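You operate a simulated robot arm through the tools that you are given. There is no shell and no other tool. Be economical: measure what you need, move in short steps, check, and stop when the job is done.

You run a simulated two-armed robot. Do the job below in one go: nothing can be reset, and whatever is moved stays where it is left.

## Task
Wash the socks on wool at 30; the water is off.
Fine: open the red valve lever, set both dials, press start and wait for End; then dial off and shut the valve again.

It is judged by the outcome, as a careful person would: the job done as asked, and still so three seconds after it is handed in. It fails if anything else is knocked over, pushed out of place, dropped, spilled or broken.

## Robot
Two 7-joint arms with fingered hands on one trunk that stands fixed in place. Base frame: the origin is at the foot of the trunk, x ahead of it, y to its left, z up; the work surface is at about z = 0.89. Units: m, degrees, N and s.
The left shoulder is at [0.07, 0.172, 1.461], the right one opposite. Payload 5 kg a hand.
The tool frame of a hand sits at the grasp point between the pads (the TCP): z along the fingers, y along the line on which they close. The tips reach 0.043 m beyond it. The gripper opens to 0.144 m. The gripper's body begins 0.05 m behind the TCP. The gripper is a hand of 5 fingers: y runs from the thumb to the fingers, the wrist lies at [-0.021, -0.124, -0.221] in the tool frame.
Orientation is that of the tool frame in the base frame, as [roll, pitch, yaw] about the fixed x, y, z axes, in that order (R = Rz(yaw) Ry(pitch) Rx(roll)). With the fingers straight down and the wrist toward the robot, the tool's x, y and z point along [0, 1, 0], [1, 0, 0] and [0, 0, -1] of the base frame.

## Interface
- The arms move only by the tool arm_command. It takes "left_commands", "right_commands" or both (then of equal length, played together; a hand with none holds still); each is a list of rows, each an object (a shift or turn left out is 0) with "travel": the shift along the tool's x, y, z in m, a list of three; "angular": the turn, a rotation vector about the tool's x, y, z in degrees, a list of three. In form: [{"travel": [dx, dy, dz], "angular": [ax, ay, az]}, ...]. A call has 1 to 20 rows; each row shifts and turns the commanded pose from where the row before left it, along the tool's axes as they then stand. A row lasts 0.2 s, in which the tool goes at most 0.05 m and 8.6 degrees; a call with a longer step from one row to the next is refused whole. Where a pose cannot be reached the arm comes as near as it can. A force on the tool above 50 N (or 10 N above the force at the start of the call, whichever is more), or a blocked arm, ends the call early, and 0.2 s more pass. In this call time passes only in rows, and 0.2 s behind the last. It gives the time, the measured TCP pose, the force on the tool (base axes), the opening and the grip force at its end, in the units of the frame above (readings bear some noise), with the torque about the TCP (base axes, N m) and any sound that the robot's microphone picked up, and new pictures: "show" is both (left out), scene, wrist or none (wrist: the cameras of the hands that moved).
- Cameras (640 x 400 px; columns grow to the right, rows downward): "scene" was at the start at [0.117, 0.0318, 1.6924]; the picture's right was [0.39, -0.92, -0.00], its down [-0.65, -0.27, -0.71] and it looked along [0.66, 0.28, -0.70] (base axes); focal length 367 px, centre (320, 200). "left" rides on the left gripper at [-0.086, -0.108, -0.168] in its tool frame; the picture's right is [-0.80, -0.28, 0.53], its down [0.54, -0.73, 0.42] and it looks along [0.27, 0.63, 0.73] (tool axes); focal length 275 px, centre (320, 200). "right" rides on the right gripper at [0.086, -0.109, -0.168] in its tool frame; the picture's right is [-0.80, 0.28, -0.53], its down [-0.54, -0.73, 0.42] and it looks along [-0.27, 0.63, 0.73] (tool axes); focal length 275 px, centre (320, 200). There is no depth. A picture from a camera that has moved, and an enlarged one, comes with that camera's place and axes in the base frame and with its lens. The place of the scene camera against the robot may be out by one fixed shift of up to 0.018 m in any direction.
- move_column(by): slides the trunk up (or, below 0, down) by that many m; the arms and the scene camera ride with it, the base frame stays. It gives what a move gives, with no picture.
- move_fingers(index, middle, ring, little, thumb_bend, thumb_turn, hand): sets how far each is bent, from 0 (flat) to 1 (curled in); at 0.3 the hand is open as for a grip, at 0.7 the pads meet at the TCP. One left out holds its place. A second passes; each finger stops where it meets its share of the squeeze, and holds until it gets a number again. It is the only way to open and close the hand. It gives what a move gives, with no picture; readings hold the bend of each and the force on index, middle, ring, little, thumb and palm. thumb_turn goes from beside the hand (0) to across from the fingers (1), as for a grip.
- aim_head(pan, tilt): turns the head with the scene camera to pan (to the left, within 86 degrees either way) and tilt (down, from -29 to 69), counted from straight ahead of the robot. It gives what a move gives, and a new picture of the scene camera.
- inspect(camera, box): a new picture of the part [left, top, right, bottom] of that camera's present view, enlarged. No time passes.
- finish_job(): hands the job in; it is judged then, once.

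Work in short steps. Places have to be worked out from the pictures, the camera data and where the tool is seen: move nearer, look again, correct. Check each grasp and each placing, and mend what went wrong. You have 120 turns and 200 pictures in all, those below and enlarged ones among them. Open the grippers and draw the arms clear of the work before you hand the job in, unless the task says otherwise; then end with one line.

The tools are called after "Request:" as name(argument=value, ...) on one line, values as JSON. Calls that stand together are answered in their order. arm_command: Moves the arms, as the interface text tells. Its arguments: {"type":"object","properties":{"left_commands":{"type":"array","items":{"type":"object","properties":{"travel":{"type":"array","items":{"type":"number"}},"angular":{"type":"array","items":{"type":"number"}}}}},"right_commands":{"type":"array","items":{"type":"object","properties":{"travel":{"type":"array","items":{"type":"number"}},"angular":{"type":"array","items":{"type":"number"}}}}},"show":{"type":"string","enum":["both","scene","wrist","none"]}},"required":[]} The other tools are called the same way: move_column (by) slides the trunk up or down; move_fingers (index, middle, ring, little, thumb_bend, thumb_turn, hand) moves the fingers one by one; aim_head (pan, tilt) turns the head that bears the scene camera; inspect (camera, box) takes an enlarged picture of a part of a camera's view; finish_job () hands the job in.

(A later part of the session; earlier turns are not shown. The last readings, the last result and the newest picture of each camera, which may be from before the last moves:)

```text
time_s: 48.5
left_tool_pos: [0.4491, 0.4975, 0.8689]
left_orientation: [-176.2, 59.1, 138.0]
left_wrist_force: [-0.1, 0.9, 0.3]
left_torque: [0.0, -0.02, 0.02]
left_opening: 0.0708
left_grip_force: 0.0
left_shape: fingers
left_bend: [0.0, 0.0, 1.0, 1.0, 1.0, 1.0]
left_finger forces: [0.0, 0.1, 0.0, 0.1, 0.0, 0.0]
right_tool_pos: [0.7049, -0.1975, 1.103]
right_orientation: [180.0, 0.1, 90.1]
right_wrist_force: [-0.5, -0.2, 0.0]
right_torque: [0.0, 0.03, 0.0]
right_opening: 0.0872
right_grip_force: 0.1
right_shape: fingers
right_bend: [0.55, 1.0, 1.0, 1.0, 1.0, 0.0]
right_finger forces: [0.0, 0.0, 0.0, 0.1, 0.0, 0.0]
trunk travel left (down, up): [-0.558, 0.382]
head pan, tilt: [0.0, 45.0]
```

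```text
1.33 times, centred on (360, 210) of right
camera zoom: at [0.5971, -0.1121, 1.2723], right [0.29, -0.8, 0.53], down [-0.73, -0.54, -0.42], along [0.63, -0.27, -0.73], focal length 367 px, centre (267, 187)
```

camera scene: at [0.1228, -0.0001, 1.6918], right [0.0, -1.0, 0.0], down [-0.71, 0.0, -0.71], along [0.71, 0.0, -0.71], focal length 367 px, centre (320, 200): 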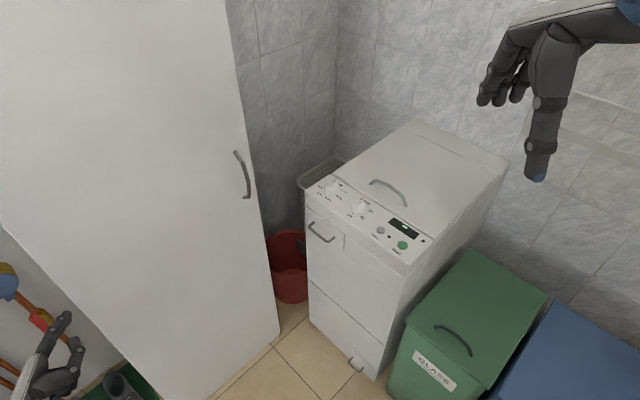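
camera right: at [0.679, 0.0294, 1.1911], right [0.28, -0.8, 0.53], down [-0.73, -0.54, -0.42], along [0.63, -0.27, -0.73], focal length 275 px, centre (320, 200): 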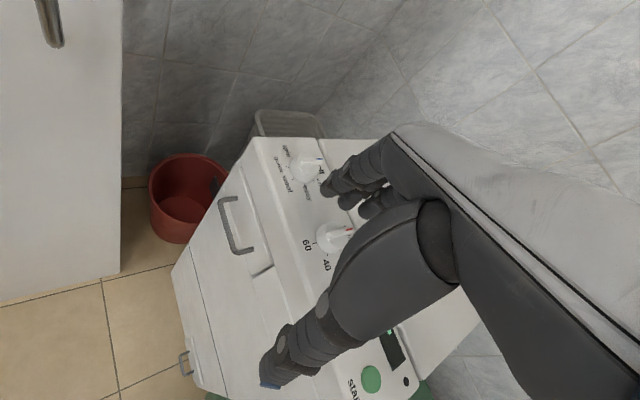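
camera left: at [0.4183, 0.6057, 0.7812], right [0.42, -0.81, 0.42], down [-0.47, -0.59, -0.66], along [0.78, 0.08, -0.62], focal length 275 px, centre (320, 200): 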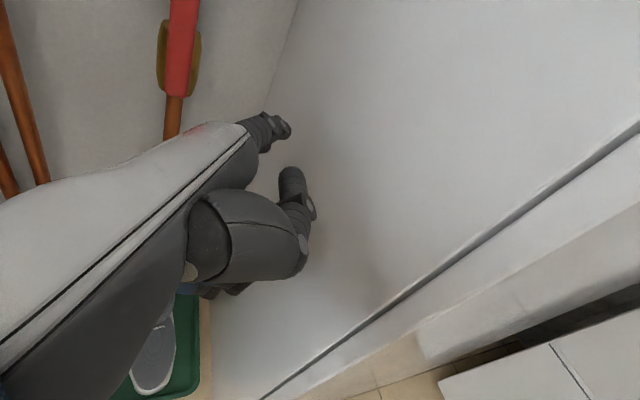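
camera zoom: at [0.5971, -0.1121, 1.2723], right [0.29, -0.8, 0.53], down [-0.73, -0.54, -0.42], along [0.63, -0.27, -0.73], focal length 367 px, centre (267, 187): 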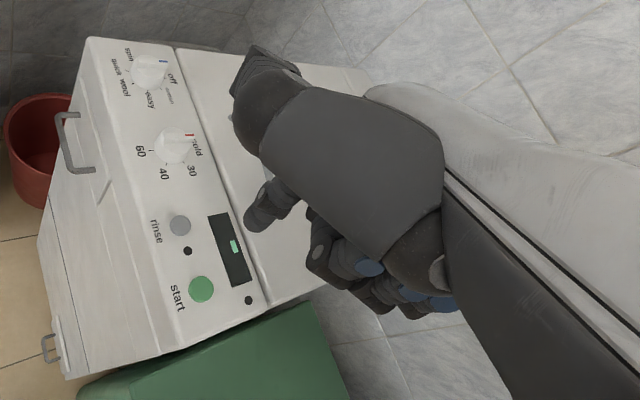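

The index points down cleanly; its tip is at about tool (0.008, 0.030, 0.036). I move it above the temperature dial's start-of-push point and check alignment.

Request:
arm_command(right_commands=[{"travel": [0.0158, 0.0364, 0]}, {"travel": [0.0158, 0.0364, 0]}, {"travel": [0.0158, 0.0364, 0]}, {"travel": [0.0158, 0.0364, 0]}, {"travel": [0.0158, 0.0364, 0]}, {"travel": [0, 0, 0.039]}, {"travel": [0, 0, 0.039]}, {"travel": [0, 0, 0.035]}], show="none")

Request:
inspect(camera="right", box=[160, 60, 400, 260])

Request:
inspect(camera="scene", box=[310, 165, 410, 235])

```text
time_s: 50.4
left_tool_pos: [0.4502, 0.4981, 0.8689]
left_orientation: [-176.2, 59.0, 138.0]
left_wrist_force: [1.6, 0.1, -0.8]
left_torque: [0.01, 0.01, 0.01]
left_opening: 0.0707
left_grip_force: 0.1
left_shape: fingers
left_bend: [0.0, 0.0, 1.0, 1.0, 1.0, 1.0]
left_finger forces: [0.0, 0.1, 0.1, 0.0, 0.0, 0.0]
right_tool_pos: [0.886, -0.1191, 0.9891]
right_orientation: [-180.0, -0.1, 90.1]
right_wrist_force: [-0.3, 0.6, 1.0]
right_torque: [0.0, 0.06, 0.01]
right_opening: 0.0871
right_grip_force: 0.2
right_shape: fingers
right_bend: [0.55, 1.0, 1.0, 1.0, 1.0, 0.0]
right_finger forces: [0.0, 0.0, 0.0, 0.1, 0.1, 0.0]
trunk travel left (down, up): [-0.558, 0.382]
head pan, tilt: [0.0, 45.0]
```

```text
2.00 times, centred on (280, 160) of right
camera zoom: at [0.7786, -0.0339, 1.1585], right [0.28, -0.8, 0.53], down [-0.73, -0.54, -0.42], along [0.63, -0.27, -0.73], focal length 551 px, centre (400, 280)
```

zoom: 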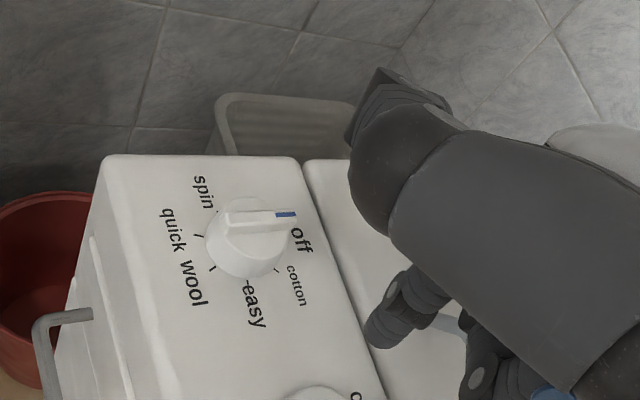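

```text
5.71 times, centred on (360, 200) of scene
camera zoom: at [0.1243, 0.0006, 1.6917], right [0.0, -1.0, 0.0], down [-0.71, 0.0, -0.71], along [0.71, 0.0, -0.71], focal length 2097 px, centre (91, 200)
```

zoom: 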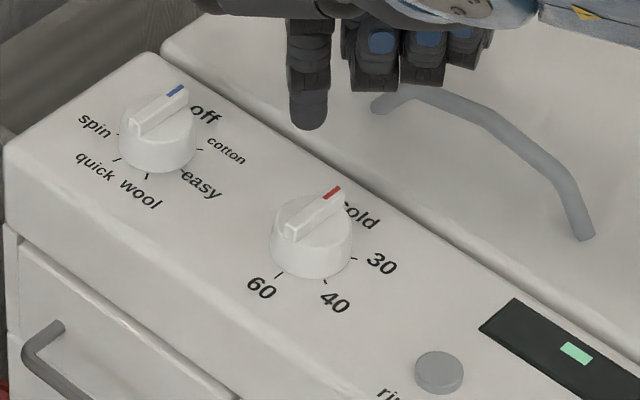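

Alignment is good in the head view. I descend toward the dial face beside the fin.

Request:
arm_command(right_commands=[{"travel": [0, -0.002, 0.018]}, {"travel": [0, 0, 0.018]}], show="none")

Request:
inspect(camera="scene", box=[340, 175, 400, 220])

```text
time_s: 51.0
left_tool_pos: [0.4497, 0.4965, 0.8683]
left_orientation: [-176.4, 59.1, 137.9]
left_wrist_force: [0.5, 0.2, -0.4]
left_torque: [-0.05, 0.0, -0.05]
left_opening: 0.0707
left_grip_force: 0.0
left_shape: fingers
left_bend: [0.0, 0.0, 1.0, 1.0, 1.0, 1.0]
left_finger forces: [0.0, 0.0, 0.0, 0.0, 0.1, 0.0]
right_tool_pos: [0.8848, -0.1188, 0.9543]
right_orientation: [-179.9, 0.0, 90.1]
right_wrist_force: [-0.2, 0.3, -0.5]
right_torque: [0.0, 0.02, 0.0]
right_opening: 0.0872
right_grip_force: 0.0
right_shape: fingers
right_bend: [0.55, 1.0, 1.0, 1.0, 1.0, 0.0]
right_finger forces: [0.0, 0.0, 0.0, 0.0, 0.1, 0.0]
trunk travel left (down, up): [-0.558, 0.382]
head pan, tilt: [0.0, 45.0]
```

```text
8.89 times, centred on (370, 198) of scene
camera zoom: at [0.124, 0.0002, 1.6917], right [0.0, -1.0, 0.0], down [-0.71, 0.0, -0.71], along [0.71, 0.0, -0.71], focal length 3262 px, centre (-124, 222)
```

zoom: 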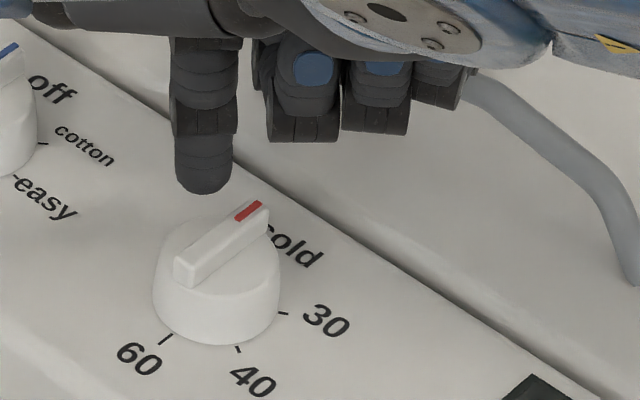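

Tip is beside the fin's marked end as designed. Lower 1 cm more.

Request:
arm_command(right_commands=[{"travel": [0, 0, 0.005]}, {"travel": [0, 0, 0.005]}], show="none")

Request:
inspect(camera="scene", box=[340, 175, 400, 220])

```text
time_s: 51.5
left_tool_pos: [0.4479, 0.4963, 0.8704]
left_orientation: [-176.3, 59.1, 138.0]
left_wrist_force: [0.4, 0.8, -0.4]
left_torque: [0.01, -0.04, 0.02]
left_opening: 0.071
left_grip_force: 0.0
left_shape: fingers
left_bend: [0.0, 0.0, 1.0, 1.0, 1.0, 1.0]
left_finger forces: [0.1, 0.0, 0.0, 0.0, 0.1, 0.1]
right_tool_pos: [0.8845, -0.1195, 0.9441]
right_orientation: [-179.9, 0.0, 90.0]
right_wrist_force: [-0.3, 0.2, 0.8]
right_torque: [0.01, 0.0, 0.01]
right_opening: 0.0873
right_grip_force: 0.1
right_shape: fingers
right_bend: [0.55, 1.0, 1.0, 1.0, 1.0, 0.0]
right_finger forces: [0.0, 0.0, 0.0, 0.1, 0.1, 0.0]
trunk travel left (down, up): [-0.558, 0.382]
head pan, tilt: [0.0, 45.0]
```

```text
8.89 times, centred on (370, 198) of scene
camera zoom: at [0.1234, 0.0, 1.6917], right [0.0, -1.0, 0.0], down [-0.71, 0.0, -0.71], along [0.71, 0.0, -0.71], focal length 3262 px, centre (-124, 222)
```

zoom: 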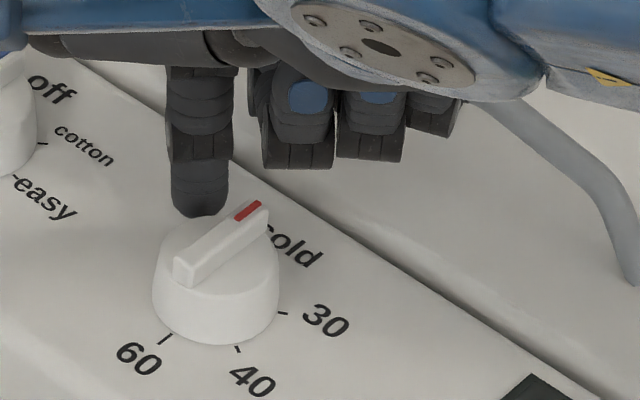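

Now push the fin clockwise along the arc, in small steps, first about 40°.

Request:
arm_command(right_commands=[{"travel": [-0.0046, -0.0045, 0]}, {"travel": [-0.0067, -0.0016, 0]}, {"travel": [-0.0058, -0.0037, 0]}], show="none")

Request:
inspect(camera="scene", box=[340, 175, 400, 220])

```text
time_s: 52.4
left_tool_pos: [0.4483, 0.4969, 0.8691]
left_orientation: [-176.3, 59.1, 137.9]
left_wrist_force: [0.4, 0.7, -1.3]
left_torque: [0.01, 0.03, 0.0]
left_opening: 0.0708
left_grip_force: 0.1
left_shape: fingers
left_bend: [0.0, 0.0, 1.0, 1.0, 1.0, 1.0]
left_finger forces: [0.0, 0.0, 0.1, 0.0, 0.1, 0.0]
right_tool_pos: [0.8738, -0.1345, 0.9454]
right_orientation: [-180.0, 0.1, 90.0]
right_wrist_force: [0.0, 1.1, -0.5]
right_torque: [-0.02, 0.02, 0.02]
right_opening: 0.0873
right_grip_force: 0.4
right_shape: fingers
right_bend: [0.55, 1.0, 1.0, 1.0, 1.0, 0.0]
right_finger forces: [0.3, 0.1, 0.0, 0.0, 0.0, 0.1]
trunk travel left (down, up): [-0.558, 0.382]
head pan, tilt: [0.0, 45.0]
```

```text
8.89 times, centred on (370, 198) of scene
camera zoom: at [0.1227, -0.0004, 1.6918], right [0.0, -1.0, 0.0], down [-0.71, 0.0, -0.71], along [0.71, 0.0, -0.71], focal length 3262 px, centre (-124, 222)
```

zoom: 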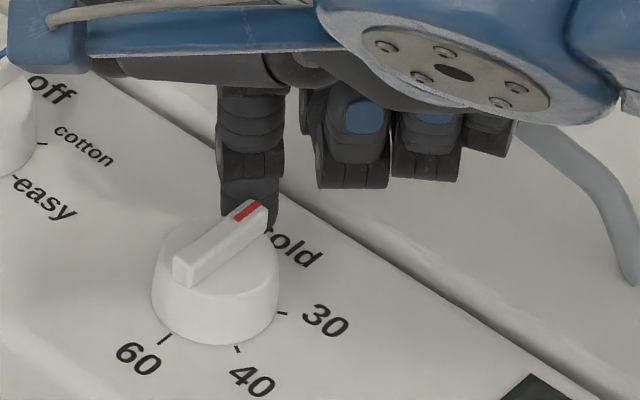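

The tip slipped past the fin's end (it was a few mm too far out). I retrace, shift toward the dial centre by ~8 mm, and recheck.

Request:
arm_command(right_commands=[{"travel": [0.0058, 0.0037, 0]}, {"travel": [0.0067, 0.0016, 0]}, {"travel": [0.0046, 0.0045, 0]}, {"travel": [0.006, -0.0055, 0]}], show="none")

Request:
inspect(camera="scene", box=[340, 175, 400, 220])

```text
time_s: 53.4
left_tool_pos: [0.4495, 0.4965, 0.8697]
left_orientation: [-176.3, 59.2, 137.8]
left_wrist_force: [0.0, -0.4, 0.2]
left_torque: [0.0, -0.03, -0.01]
left_opening: 0.0708
left_grip_force: 0.1
left_shape: fingers
left_bend: [0.0, 0.0, 1.0, 1.0, 1.0, 1.0]
left_finger forces: [0.0, 0.0, 0.0, 0.1, 0.1, 0.0]
right_tool_pos: [0.8778, -0.1105, 0.9456]
right_orientation: [-180.0, 0.0, 89.9]
right_wrist_force: [0.0, 0.6, 0.3]
right_torque: [0.04, -0.03, -0.01]
right_opening: 0.0871
right_grip_force: 0.0
right_shape: fingers
right_bend: [0.55, 1.0, 1.0, 1.0, 1.0, 0.0]
right_finger forces: [0.0, 0.1, 0.0, 0.0, 0.1, 0.0]
trunk travel left (down, up): [-0.558, 0.382]
head pan, tilt: [0.0, 45.0]
```

```text
8.89 times, centred on (370, 198) of scene
camera zoom: at [0.1227, 0.0, 1.6918], right [0.0, -1.0, 0.0], down [-0.71, 0.0, -0.71], along [0.71, 0.0, -0.71], focal length 3262 px, centre (-124, 222)
```

zoom: 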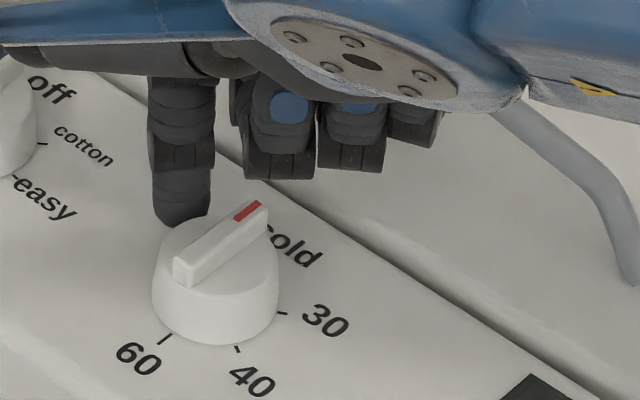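

I press toward the fin (perpendicular to it) in small steps and check.

Request:
arm_command(right_commands=[{"travel": [-0.003, -0.003, 0]}, {"travel": [-0.003, -0.003, 0]}, {"travel": [-0.003, -0.003, 0]}], show="none")

Request:
inspect(camera="scene", box=[340, 175, 400, 220])

```text
time_s: 54.1
left_tool_pos: [0.4486, 0.4961, 0.8692]
left_orientation: [-176.2, 59.1, 138.0]
left_wrist_force: [0.6, -0.3, 0.9]
left_torque: [0.01, 0.02, -0.02]
left_opening: 0.071
left_grip_force: 0.1
left_shape: fingers
left_bend: [0.0, 0.0, 1.0, 1.0, 1.0, 1.0]
left_finger forces: [0.0, 0.1, 0.0, 0.1, 0.0, 0.0]
right_tool_pos: [0.8682, -0.1206, 0.9457]
right_orientation: [180.0, 0.0, 90.1]
right_wrist_force: [5.0, 1.4, 2.3]
right_torque: [0.04, -0.24, 0.0]
right_opening: 0.0858
right_grip_force: 3.5
right_shape: fingers
right_bend: [0.52, 1.0, 1.0, 1.0, 1.0, 0.0]
right_finger forces: [4.9, 0.0, 0.0, 0.0, 0.0, 0.1]
trunk travel left (down, up): [-0.558, 0.382]
head pan, tilt: [0.0, 45.0]
```

```text
8.89 times, centred on (370, 198) of scene
camera zoom: at [0.1235, -0.0002, 1.6918], right [0.0, -1.0, 0.0], down [-0.71, 0.0, -0.71], along [0.71, 0.0, -0.71], focal length 3262 px, centre (-124, 222)
```

zoom: 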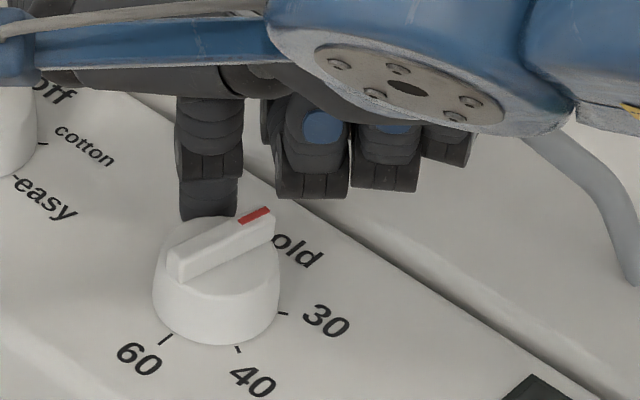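

The fingertip is too low – against the dial's rim rather than on the fin. I raise 7 mm and continue pushing onto the fin.

Request:
arm_command(right_commands=[{"travel": [0.002, 0.002, -0.004]}, {"travel": [0, 0, -0.005]}], show="none")

Request:
inspect(camera="scene", box=[340, 175, 400, 220])

Request:
inspect(camera="right", box=[200, 140, 400, 300])

```text
time_s: 54.8
left_tool_pos: [0.4483, 0.4956, 0.8688]
left_orientation: [-176.2, 59.1, 138.0]
left_wrist_force: [0.1, -0.2, -0.5]
left_torque: [0.04, 0.0, 0.02]
left_opening: 0.0707
left_grip_force: 0.0
left_shape: fingers
left_bend: [0.0, 0.0, 1.0, 1.0, 1.0, 1.0]
left_finger forces: [0.0, 0.0, 0.0, 0.1, 0.0, 0.1]
right_tool_pos: [0.8701, -0.1182, 0.9538]
right_orientation: [180.0, 0.1, 90.1]
right_wrist_force: [3.4, 0.1, -0.7]
right_torque: [-0.03, -0.07, -0.02]
right_opening: 0.086
right_grip_force: 0.6
right_shape: fingers
right_bend: [0.53, 1.0, 1.0, 1.0, 1.0, 0.0]
right_finger forces: [2.0, 0.0, 0.0, 0.1, 0.1, 0.0]
trunk travel left (down, up): [-0.558, 0.382]
head pan, tilt: [0.0, 45.0]
```

```text
8.89 times, centred on (370, 198) of scene
camera zoom: at [0.1228, -0.0001, 1.6918], right [0.0, -1.0, 0.0], down [-0.71, 0.0, -0.71], along [0.71, 0.0, -0.71], focal length 3262 px, centre (-124, 222)
```

zoom: 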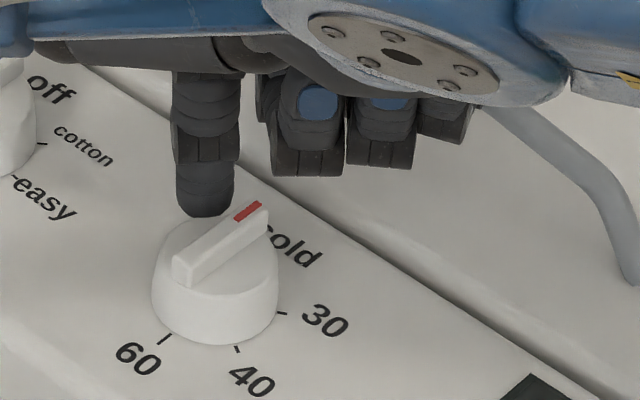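

```text
2.50 times, centred on (300, 220) of right
camera zoom: at [0.762, -0.0338, 1.1226], right [0.28, -0.8, 0.53], down [-0.73, -0.54, -0.42], along [0.63, -0.27, -0.73], focal length 688 px, centre (370, 150)
```

zoom: 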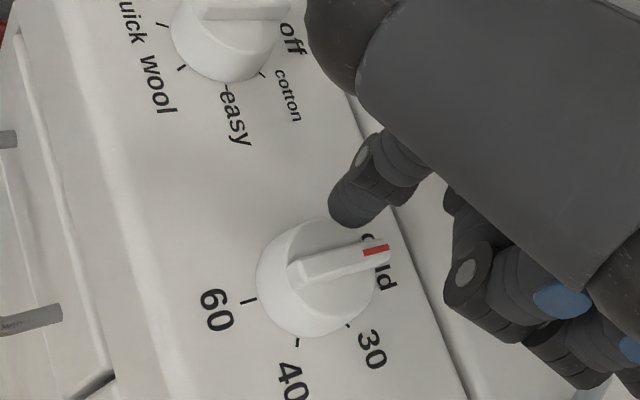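

Detent sprang back. I raise another 6 mm and push onto the fin.

Request:
arm_command(right_commands=[{"travel": [0.001, 0.001, -0.006]}, {"travel": [-0.003, -0.003, 0]}, {"travel": [-0.003, -0.003, 0]}, {"travel": [-0.003, -0.003, 0]}], show="none")

Request:
inspect(camera="scene", box=[340, 175, 400, 220])

Request:
inspect(camera="right", box=[200, 140, 400, 300])

```text
time_s: 55.8
left_tool_pos: [0.4488, 0.4964, 0.8697]
left_orientation: [-176.4, 59.1, 137.8]
left_wrist_force: [0.7, 1.8, -0.1]
left_torque: [-0.01, -0.02, 0.0]
left_opening: 0.0706
left_grip_force: 0.1
left_shape: fingers
left_bend: [0.0, 0.0, 1.0, 1.0, 1.0, 1.0]
left_finger forces: [0.1, 0.1, 0.0, 0.0, 0.0, 0.0]
right_tool_pos: [0.8619, -0.1271, 0.9614]
right_orientation: [179.9, 0.0, 90.0]
right_wrist_force: [1.4, -0.4, 0.1]
right_torque: [-0.02, -0.05, -0.03]
right_opening: 0.0868
right_grip_force: 0.3
right_shape: fingers
right_bend: [0.54, 1.0, 1.0, 1.0, 1.0, 0.0]
right_finger forces: [1.0, 0.0, 0.0, 0.1, 0.1, 0.0]
trunk travel left (down, up): [-0.558, 0.382]
head pan, tilt: [0.0, 45.0]
```

```text
8.89 times, centred on (370, 198) of scene
camera zoom: at [0.1229, -0.0001, 1.6918], right [0.0, -1.0, 0.0], down [-0.71, 0.0, -0.71], along [0.71, 0.0, -0.71], focal length 3262 px, centre (-124, 222)
```

zoom: 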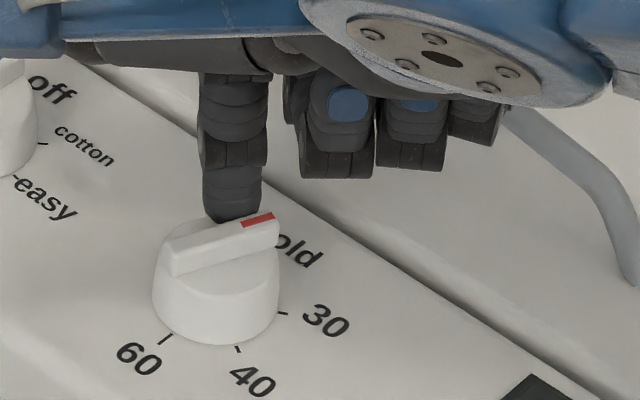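

```text
2.50 times, centred on (300, 220) of right
camera zoom: at [0.7544, -0.0412, 1.129], right [0.28, -0.8, 0.53], down [-0.73, -0.54, -0.42], along [0.63, -0.27, -0.73], focal length 688 px, centre (370, 150)
```

zoom: 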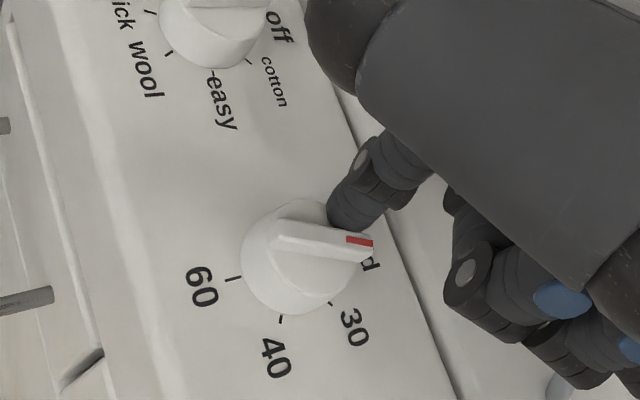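

Now the fin is turning. I continue the arc toward 30.

Request:
arm_command(right_commands=[{"travel": [-0.0061, -0.0048, 0]}, {"travel": [-0.0035, -0.0055, 0]}], show="none")

Request:
inspect(camera="scene", box=[340, 175, 400, 220])

Request:
inspect(camera="right", box=[200, 140, 400, 300])

```text
time_s: 56.4
left_tool_pos: [0.4501, 0.4959, 0.8703]
left_orientation: [-176.5, 59.2, 137.7]
left_wrist_force: [0.9, -0.1, -0.7]
left_torque: [0.03, -0.04, 0.0]
left_opening: 0.0705
left_grip_force: 0.0
left_shape: fingers
left_bend: [0.0, 0.0, 1.0, 1.0, 1.0, 1.0]
left_finger forces: [0.1, 0.0, 0.0, 0.1, 0.0, 0.1]
right_tool_pos: [0.8513, -0.1378, 0.96]
right_orientation: [180.0, -0.1, 90.0]
right_wrist_force: [4.0, -1.8, 1.1]
right_torque: [-0.09, -0.23, -0.16]
right_opening: 0.086
right_grip_force: 2.2
right_shape: fingers
right_bend: [0.52, 1.0, 1.0, 1.0, 1.0, 0.0]
right_finger forces: [4.8, 0.1, 0.1, 0.1, 0.0, 0.1]
trunk travel left (down, up): [-0.558, 0.382]
head pan, tilt: [0.0, 45.0]
```

```text
8.89 times, centred on (370, 198) of scene
camera zoom: at [0.1232, -0.0009, 1.6918], right [0.0, -1.0, 0.0], down [-0.71, 0.0, -0.71], along [0.71, 0.0, -0.71], focal length 3262 px, centre (-124, 222)
```

zoom: 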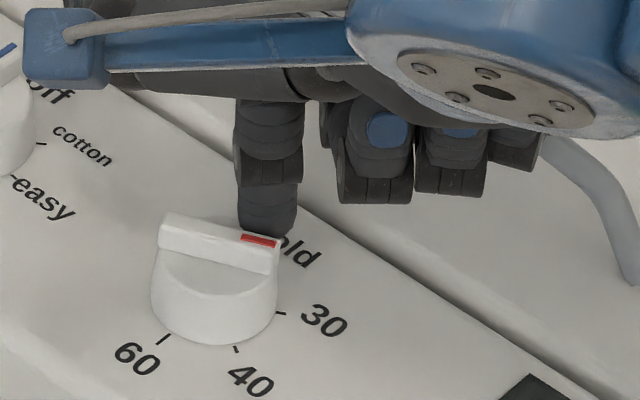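

```text
2.50 times, centred on (300, 220) of right
camera zoom: at [0.7441, -0.0525, 1.1281], right [0.28, -0.8, 0.53], down [-0.73, -0.54, -0.42], along [0.63, -0.27, -0.73], focal length 688 px, centre (370, 150)
```

zoom: 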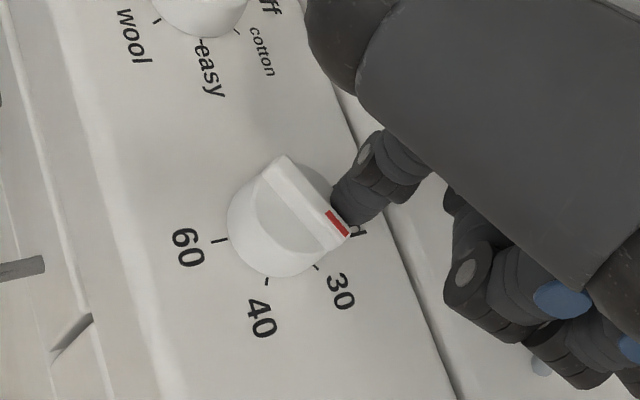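

About 15° short of the 30 mark; a bit more.

Request:
arm_command(right_commands=[{"travel": [-0.001, -0.005, 0]}], show="none")

Request:
inspect(camera="right", box=[200, 140, 400, 300])

```text
time_s: 56.8
left_tool_pos: [0.4501, 0.4951, 0.8693]
left_orientation: [-176.2, 59.2, 137.9]
left_wrist_force: [-1.2, 1.1, 0.6]
left_torque: [0.03, -0.02, 0.03]
left_opening: 0.0707
left_grip_force: 0.1
left_shape: fingers
left_bend: [0.0, 0.0, 1.0, 1.0, 1.0, 1.0]
left_finger forces: [0.1, 0.0, 0.0, 0.0, 0.0, 0.0]
right_tool_pos: [0.8483, -0.1398, 0.9595]
right_orientation: [-180.0, 0.0, 89.9]
right_wrist_force: [5.2, -3.8, -0.5]
right_torque: [-0.18, -0.32, -0.27]
right_opening: 0.0854
right_grip_force: 3.9
right_shape: fingers
right_bend: [0.5, 1.0, 1.0, 1.0, 1.0, 0.0]
right_finger forces: [7.1, 0.0, 0.0, 0.1, 0.0, 0.0]
trunk travel left (down, up): [-0.558, 0.382]
head pan, tilt: [0.0, 45.0]
```

```text
2.50 times, centred on (300, 220) of right
camera zoom: at [0.7391, -0.0539, 1.128], right [0.28, -0.8, 0.53], down [-0.73, -0.54, -0.42], along [0.63, -0.27, -0.73], focal length 688 px, centre (370, 150)
```

zoom: 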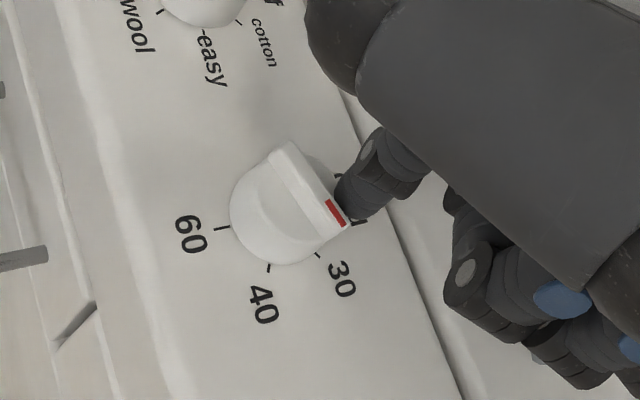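

The fin now points at about -110°, essentially at 30. I lift the finger and check where it settles.

Request:
arm_command(right_commands=[{"travel": [0.002, 0.005, -0.002]}, {"travel": [0, 0.003, -0.03]}, {"travel": [0, 0, -0.03]}], show="none")

Request:
inspect(camera="scene", box=[320, 175, 400, 225])

```text
time_s: 57.5
left_tool_pos: [0.4483, 0.4957, 0.8702]
left_orientation: [-176.1, 59.1, 138.0]
left_wrist_force: [-0.3, -0.9, -0.3]
left_torque: [-0.03, -0.01, 0.02]
left_opening: 0.0708
left_grip_force: 0.1
left_shape: fingers
left_bend: [0.0, 0.0, 1.0, 1.0, 1.0, 1.0]
left_finger forces: [0.0, 0.1, 0.1, 0.0, 0.1, 0.0]
right_tool_pos: [0.8543, -0.1384, 1.0228]
right_orientation: [-179.9, 0.0, 90.2]
right_wrist_force: [-1.0, 0.6, 0.4]
right_torque: [-0.01, -0.07, -0.03]
right_opening: 0.0873
right_grip_force: 0.0
right_shape: fingers
right_bend: [0.55, 1.0, 1.0, 1.0, 1.0, 0.0]
right_finger forces: [0.0, 0.0, 0.0, 0.1, 0.0, 0.0]
trunk travel left (down, up): [-0.558, 0.382]
head pan, tilt: [0.0, 45.0]
```

```text
8.00 times, centred on (360, 200) of scene
camera zoom: at [0.1221, -0.0004, 1.6918], right [0.0, -1.0, 0.0], down [-0.71, 0.0, -0.71], along [0.71, 0.0, -0.71], focal length 2936 px, centre (0, 200)
```

zoom: 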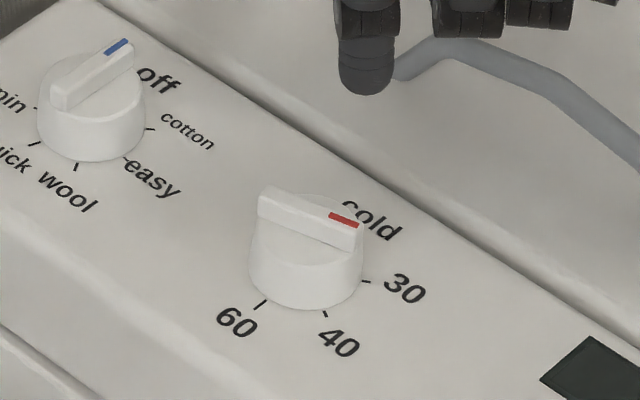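

The pointer settled roughly 12° past the 30 mark, so I nudge it back by pressing the tail end of the fin from the far side.

Request:
arm_command(right_commands=[{"travel": [0.012, 0.007, 0]}, {"travel": [0.0115, 0.007, 0.02]}, {"travel": [0, 0, 0.022]}, {"travel": [0, 0, 0.02]}], show="none")

Request:
inspect(camera="scene", box=[340, 175, 400, 220])

Request:
inspect(camera="right", box=[200, 140, 400, 300])

```text
time_s: 58.5
left_tool_pos: [0.4485, 0.4953, 0.8692]
left_orientation: [-176.2, 59.2, 137.9]
left_wrist_force: [-0.4, 0.1, -0.1]
left_torque: [0.0, -0.01, -0.01]
left_opening: 0.0707
left_grip_force: 0.0
left_shape: fingers
left_bend: [0.0, 0.0, 1.0, 1.0, 1.0, 1.0]
left_finger forces: [0.0, 0.1, 0.0, 0.1, 0.0, 0.0]
right_tool_pos: [0.8697, -0.1125, 0.959]
right_orientation: [-180.0, 0.0, 90.1]
right_wrist_force: [1.1, -0.5, 0.1]
right_torque: [-0.01, 0.04, 0.02]
right_opening: 0.0872
right_grip_force: 0.1
right_shape: fingers
right_bend: [0.55, 1.0, 1.0, 1.0, 1.0, 0.0]
right_finger forces: [0.1, 0.2, 0.0, 0.0, 0.0, 0.0]
trunk travel left (down, up): [-0.558, 0.382]
head pan, tilt: [0.0, 45.0]
```

```text
8.89 times, centred on (370, 198) of scene
camera zoom: at [0.1234, 0.0002, 1.6918], right [0.0, -1.0, 0.0], down [-0.71, 0.0, -0.71], along [0.71, 0.0, -0.71], focal length 3262 px, centre (-124, 222)
```

zoom: 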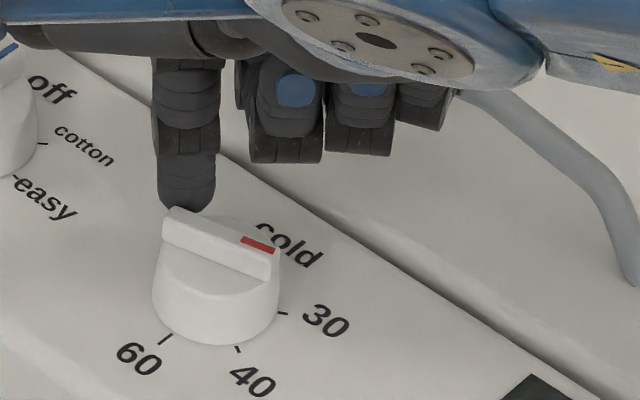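

```text
2.50 times, centred on (300, 220) of right
camera zoom: at [0.7623, -0.0265, 1.1278], right [0.29, -0.8, 0.53], down [-0.72, -0.54, -0.42], along [0.63, -0.27, -0.73], focal length 688 px, centre (370, 150)
```

zoom: 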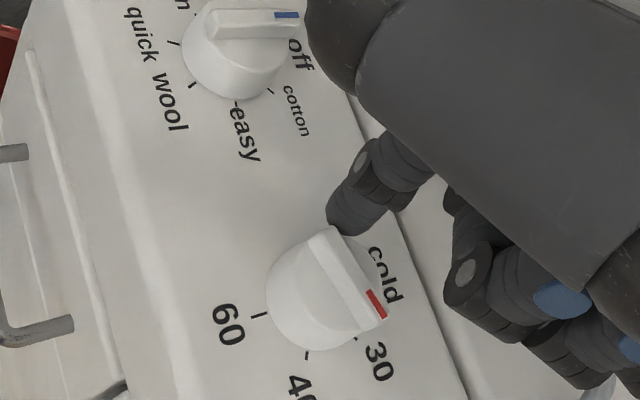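

Finger is at the tail's far side. Press toward it in small steps.

Request:
arm_command(right_commands=[{"travel": [0, -0.004, 0]}, {"travel": [0, -0.004, 0]}], show="none")

Request:
inspect(camera="scene", box=[340, 175, 400, 220])

```text
time_s: 59.1
left_tool_pos: [0.4474, 0.4969, 0.8686]
left_orientation: [-176.2, 59.2, 138.0]
left_wrist_force: [-0.1, 0.2, 0.1]
left_torque: [-0.02, 0.01, 0.02]
left_opening: 0.0706
left_grip_force: 0.2
left_shape: fingers
left_bend: [0.0, 0.0, 1.0, 1.0, 1.0, 1.0]
left_finger forces: [0.1, 0.0, 0.0, 0.1, 0.0, 0.0]
right_tool_pos: [0.8625, -0.113, 0.9595]
right_orientation: [-180.0, -0.1, 90.1]
right_wrist_force: [1.8, -0.2, 0.0]
right_torque: [0.01, -0.04, -0.04]
right_opening: 0.0867
right_grip_force: 0.4
right_shape: fingers
right_bend: [0.54, 1.0, 1.0, 1.0, 1.0, 0.0]
right_finger forces: [1.2, 0.0, 0.0, 0.1, 0.0, 0.0]
trunk travel left (down, up): [-0.558, 0.382]
head pan, tilt: [0.0, 45.0]
```

```text
8.89 times, centred on (370, 198) of scene
camera zoom: at [0.1231, 0.0, 1.6918], right [0.0, -1.0, 0.0], down [-0.71, 0.0, -0.71], along [0.71, 0.0, -0.71], focal length 3262 px, centre (-124, 222)
```

zoom: 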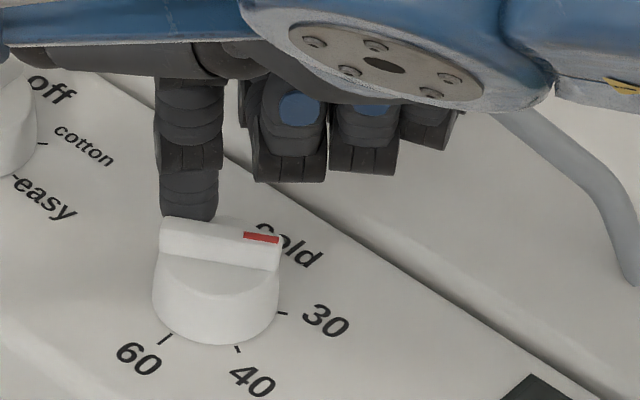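

Fin now lines up with the 30 tick (≈-105°). I back off and check it stays.

Request:
arm_command(right_commands=[{"travel": [0, 0.006, 0]}, {"travel": [0, 0.002, -0.03]}, {"travel": [0, 0, -0.04]}], show="none")

Request:
inspect(camera="scene", box=[320, 175, 400, 225])

```text
time_s: 60.0
left_tool_pos: [0.4487, 0.4963, 0.8694]
left_orientation: [-176.2, 59.2, 138.1]
left_wrist_force: [-0.4, -0.1, -0.9]
left_torque: [-0.02, 0.0, 0.02]
left_opening: 0.0705
left_grip_force: 0.0
left_shape: fingers
left_bend: [0.0, 0.0, 1.0, 1.0, 1.0, 1.0]
left_finger forces: [0.0, 0.0, 0.0, 0.0, 0.0, 0.1]
right_tool_pos: [0.8701, -0.1144, 1.0299]
right_orientation: [-179.9, 0.0, 90.1]
right_wrist_force: [-1.5, -0.1, -1.3]
right_torque: [0.03, -0.09, -0.04]
right_opening: 0.0872
right_grip_force: 0.0
right_shape: fingers
right_bend: [0.55, 1.0, 1.0, 1.0, 1.0, 0.0]
right_finger forces: [0.0, 0.0, 0.0, 0.1, 0.1, 0.0]
trunk travel left (down, up): [-0.558, 0.382]
head pan, tilt: [0.0, 45.0]
```

```text
8.00 times, centred on (360, 200) of scene
camera zoom: at [0.1215, 0.0001, 1.6918], right [0.0, -1.0, 0.0], down [-0.71, 0.0, -0.71], along [0.71, 0.0, -0.71], focal length 2936 px, centre (0, 200)
```

zoom: 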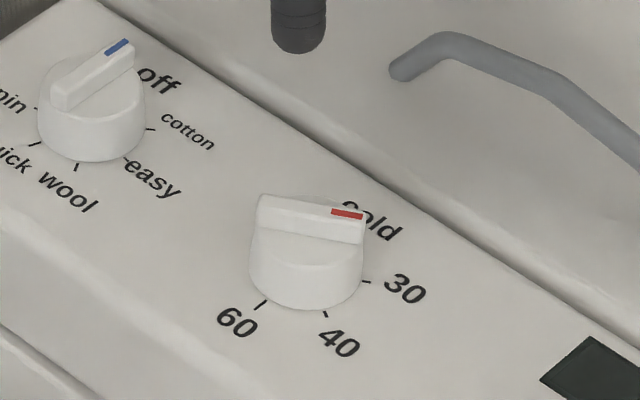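

Temp dial reads 30. Now the program dial: I straighten the other right fingers so they can't brush the temp dial, and move above the far side of its fin.

Request:
move_fingers(hand="right", middle=0, ring=0, little=0)

Request:
arm_command(right_commands=[{"travel": [0.0265, 0.023, 0]}, {"travel": [0.0265, 0.023, 0]}, {"travel": [0.0265, 0.023, 0]}, {"travel": [0, 0, 0.02]}, {"travel": [0, 0, 0.02]}], show="none")

Request:
inspect(camera="scene", box=[310, 160, 370, 205])

Request:
inspect(camera="right", box=[200, 100, 440, 300])

```text
time_s: 61.0
left_tool_pos: [0.4478, 0.4961, 0.8692]
left_orientation: [-176.3, 59.1, 137.9]
left_wrist_force: [-0.5, 0.5, -0.2]
left_torque: [-0.02, 0.0, 0.05]
left_opening: 0.0707
left_grip_force: 0.1
left_shape: fingers
left_bend: [0.0, 0.0, 1.0, 1.0, 1.0, 1.0]
left_finger forces: [0.0, 0.1, 0.0, 0.1, 0.0, 0.1]
right_tool_pos: [0.8717, -0.1143, 1.029]
right_orientation: [-179.9, 0.0, 90.0]
right_wrist_force: [-0.7, 0.9, 0.0]
right_torque: [-0.03, 0.03, 0.02]
right_opening: 0.0872
right_grip_force: 0.0
right_shape: fingers
right_bend: [0.55, 0.0, 0.0, 0.0, 1.0, 0.0]
right_finger forces: [0.0, 0.1, 0.0, 0.0, 0.0, 0.0]
trunk travel left (down, up): [-0.558, 0.382]
head pan, tilt: [0.0, 45.0]
```

```text
time_s: 62.1
left_tool_pos: [0.4493, 0.497, 0.8684]
left_orientation: [-176.3, 59.1, 137.9]
left_wrist_force: [-0.5, 0.5, -0.1]
left_torque: [0.0, 0.0, -0.01]
left_opening: 0.0706
left_grip_force: 0.0
left_shape: fingers
left_bend: [0.0, 0.0, 1.0, 1.0, 1.0, 1.0]
left_finger forces: [0.0, 0.1, 0.0, 0.0, 0.1, 0.1]
right_tool_pos: [0.9381, -0.0333, 0.9902]
right_orientation: [180.0, 0.1, 90.0]
right_wrist_force: [0.8, -0.1, 0.5]
right_torque: [-0.01, 0.0, 0.0]
right_opening: 0.0874
right_grip_force: 0.1
right_shape: fingers
right_bend: [0.55, 0.0, 0.0, 0.0, 1.0, 0.0]
right_finger forces: [0.0, 0.0, 0.1, 0.0, 0.0, 0.0]
trunk travel left (down, up): [-0.558, 0.382]
head pan, tilt: [0.0, 45.0]
```

```text
8.89 times, centred on (340, 182) of scene
camera zoom: at [0.1235, -0.0001, 1.6918], right [0.0, -1.0, 0.0], down [-0.71, 0.0, -0.71], along [0.71, 0.0, -0.71], focal length 3262 px, centre (142, 356)
```

zoom: 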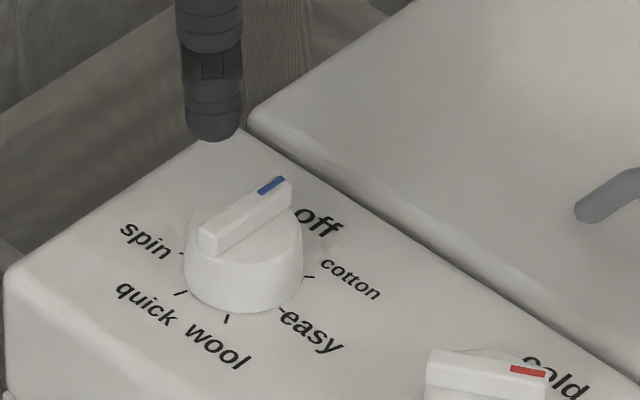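

```text
2.00 times, centred on (320, 200) of right
camera zoom: at [0.8308, 0.0524, 1.1589], right [0.28, -0.8, 0.53], down [-0.73, -0.54, -0.42], along [0.63, -0.27, -0.73], focal length 551 px, centre (320, 200)
```

zoom: 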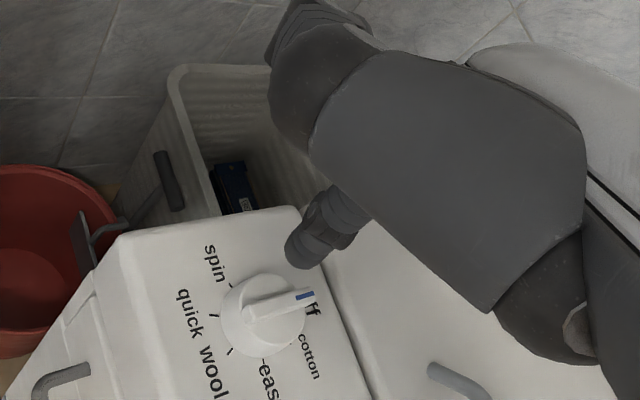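

Alignment mirrors what worked on the temp dial. Lower 3 cm and begin the push.

Request:
arm_command(right_commands=[{"travel": [0.002, 0.002, 0.015]}, {"travel": [0, 0, 0.015]}], show="none")

Request:
inspect(camera="scene", box=[310, 160, 370, 205])

Request:
inspect(camera="right", box=[220, 160, 380, 300])

```text
time_s: 62.8
left_tool_pos: [0.4491, 0.496, 0.8684]
left_orientation: [-176.2, 59.1, 137.9]
left_wrist_force: [0.8, -0.1, -0.1]
left_torque: [0.01, -0.02, -0.01]
left_opening: 0.0704
left_grip_force: 0.0
left_shape: fingers
left_bend: [0.0, 0.0, 1.0, 1.0, 1.0, 1.0]
left_finger forces: [0.0, 0.0, 0.1, 0.0, 0.0, 0.1]
right_tool_pos: [0.9413, -0.0312, 0.959]
right_orientation: [180.0, -0.1, 90.0]
right_wrist_force: [-0.1, 0.4, 0.5]
right_torque: [0.03, -0.01, -0.05]
right_opening: 0.0871
right_grip_force: 0.0
right_shape: fingers
right_bend: [0.55, 0.0, 0.0, 0.0, 1.0, 0.0]
right_finger forces: [0.0, 0.0, 0.0, 0.1, 0.1, 0.1]
trunk travel left (down, up): [-0.558, 0.382]
head pan, tilt: [0.0, 45.0]
```

```text
8.89 times, centred on (340, 182) of scene
camera zoom: at [0.1236, 0.0002, 1.6917], right [0.0, -1.0, 0.0], down [-0.71, 0.0, -0.71], along [0.71, 0.0, -0.71], focal length 3262 px, centre (142, 356)
```

zoom: 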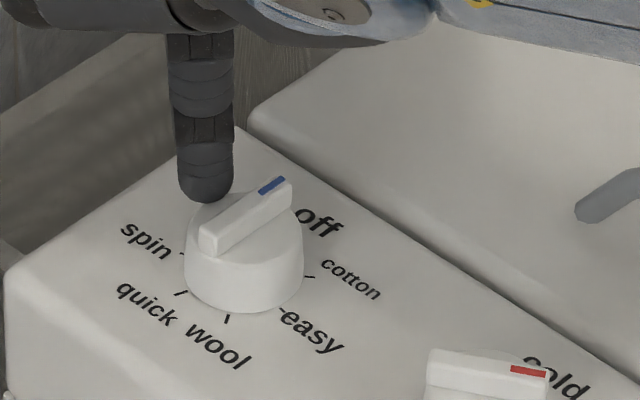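

```text
2.86 times, centred on (300, 230) of right
camera zoom: at [0.8335, 0.0548, 1.1282], right [0.28, -0.8, 0.53], down [-0.73, -0.54, -0.42], along [0.63, -0.27, -0.73], focal length 786 px, centre (377, 114)
```

zoom: 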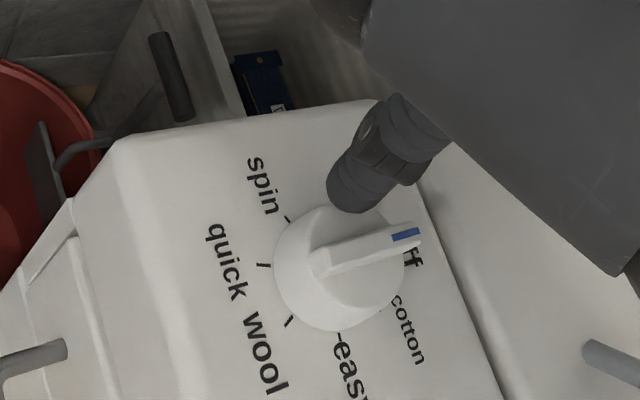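

Good placement. I push along the arc about 60° clockwise.

Request:
arm_command(right_commands=[{"travel": [-0.0056, -0.0029, 0]}, {"travel": [-0.0056, -0.0029, 0]}, {"travel": [-0.0061, -0.0012, 0]}, {"travel": [-0.0054, -0.0032, 0]}, {"travel": [-0.0039, -0.0049, 0]}], show="none")

Request:
inspect(camera="scene", box=[310, 160, 370, 205])

Request:
inspect(camera="right", box=[220, 160, 380, 300])

```text
time_s: 64.0
left_tool_pos: [0.4487, 0.4965, 0.8698]
left_orientation: [-176.3, 59.2, 137.8]
left_wrist_force: [-0.2, -1.1, -1.0]
left_torque: [-0.01, 0.01, 0.02]
left_opening: 0.0707
left_grip_force: 0.0
left_shape: fingers
left_bend: [0.0, 0.0, 1.0, 1.0, 1.0, 1.0]
left_finger forces: [0.0, 0.0, 0.0, 0.1, 0.0, 0.0]
right_tool_pos: [0.9256, -0.0593, 0.9581]
right_orientation: [179.9, 0.1, 89.9]
right_wrist_force: [6.8, -3.6, 1.0]
right_torque: [-0.2, -0.36, -0.28]
right_opening: 0.0853
right_grip_force: 4.5
right_shape: fingers
right_bend: [0.5, 0.0, 0.0, 0.0, 1.0, 0.0]
right_finger forces: [8.9, 0.0, 0.1, 0.0, 0.0, 0.0]
trunk travel left (down, up): [-0.558, 0.382]
head pan, tilt: [0.0, 45.0]
```

```text
8.89 times, centred on (340, 182) of scene
camera zoom: at [0.1235, -0.0008, 1.6917], right [0.0, -1.0, 0.0], down [-0.71, 0.0, -0.71], along [0.71, 0.0, -0.71], focal length 3262 px, centre (142, 356)
```

zoom: 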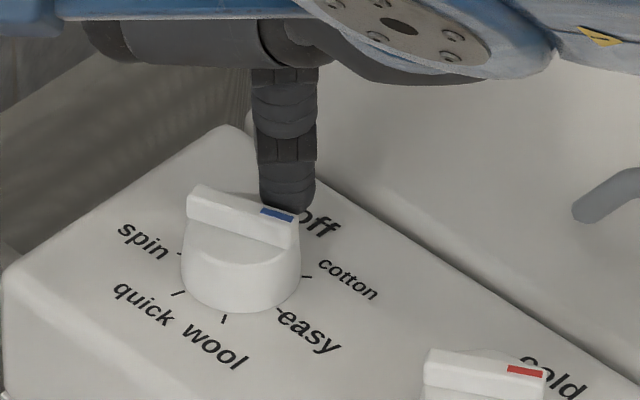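

```text
2.86 times, centred on (300, 230) of right
camera zoom: at [0.8179, 0.0267, 1.1274], right [0.28, -0.8, 0.54], down [-0.73, -0.54, -0.42], along [0.63, -0.27, -0.73], focal length 786 px, centre (377, 114)
```

zoom: 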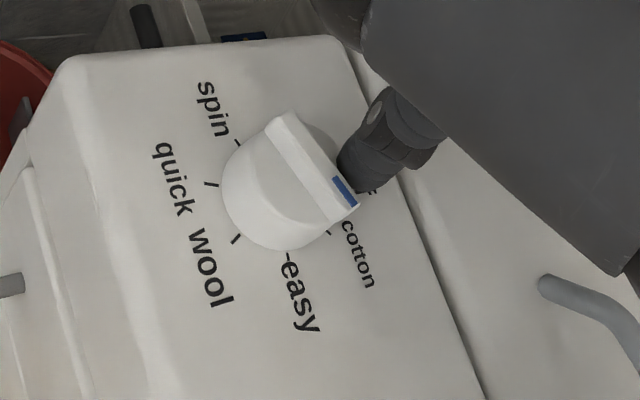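

Working well (≈-110°, past cotton). Continue around the arc.

Request:
arm_command(right_commands=[{"travel": [0, -0.006, 0]}, {"travel": [0.0015, -0.0062, 0]}, {"travel": [0.0025, -0.006, 0]}], show="none")

Request:
inspect(camera="scene", box=[310, 160, 370, 205])

Request:
inspect(camera="right", box=[220, 160, 380, 300])

```text
time_s: 64.8
left_tool_pos: [0.4498, 0.4943, 0.8701]
left_orientation: [-176.8, 59.0, 137.5]
left_wrist_force: [-0.8, -0.3, 0.2]
left_torque: [0.0, -0.02, 0.02]
left_opening: 0.0706
left_grip_force: 0.1
left_shape: fingers
left_bend: [0.0, 0.0, 1.0, 1.0, 1.0, 1.0]
left_finger forces: [0.0, 0.1, 0.1, 0.0, 0.1, 0.0]
right_tool_pos: [0.9073, -0.0592, 0.9578]
right_orientation: [-179.9, 0.2, 89.8]
right_wrist_force: [8.3, -22.2, -0.4]
right_torque: [-1.1, -0.39, -1.39]
right_opening: 0.087
right_grip_force: 12.0
right_shape: fingers
right_bend: [0.46, 0.0, 0.0, 0.0, 1.0, 0.0]
right_finger forces: [24.0, 0.1, 0.1, 0.0, 0.0, 0.0]
trunk travel left (down, up): [-0.558, 0.382]
head pan, tilt: [0.0, 45.0]
```

```text
8.89 times, centred on (340, 182) of scene
camera zoom: at [0.124, -0.004, 1.6917], right [0.0, -1.0, 0.0], down [-0.71, 0.0, -0.71], along [0.71, 0.0, -0.71], focal length 3262 px, centre (142, 356)
```

zoom: 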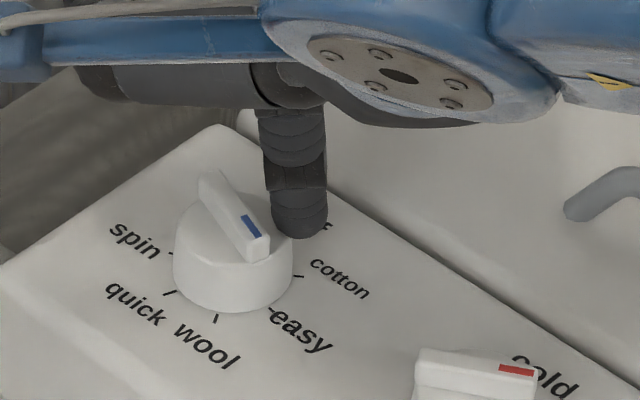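

```text
2.86 times, centred on (300, 230) of right
camera zoom: at [0.8001, 0.0265, 1.1267], right [0.28, -0.8, 0.54], down [-0.73, -0.54, -0.42], along [0.62, -0.27, -0.73], focal length 786 px, centre (377, 114)
```

zoom: 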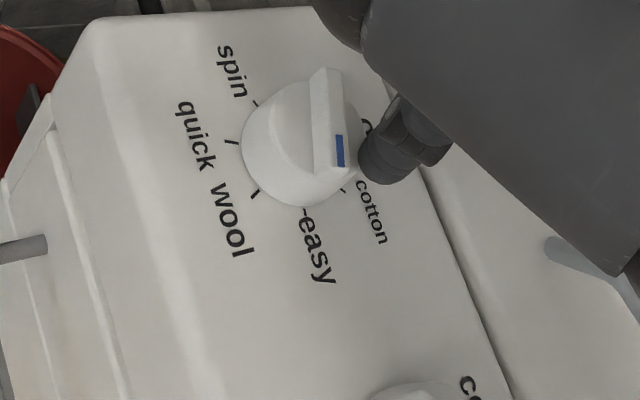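

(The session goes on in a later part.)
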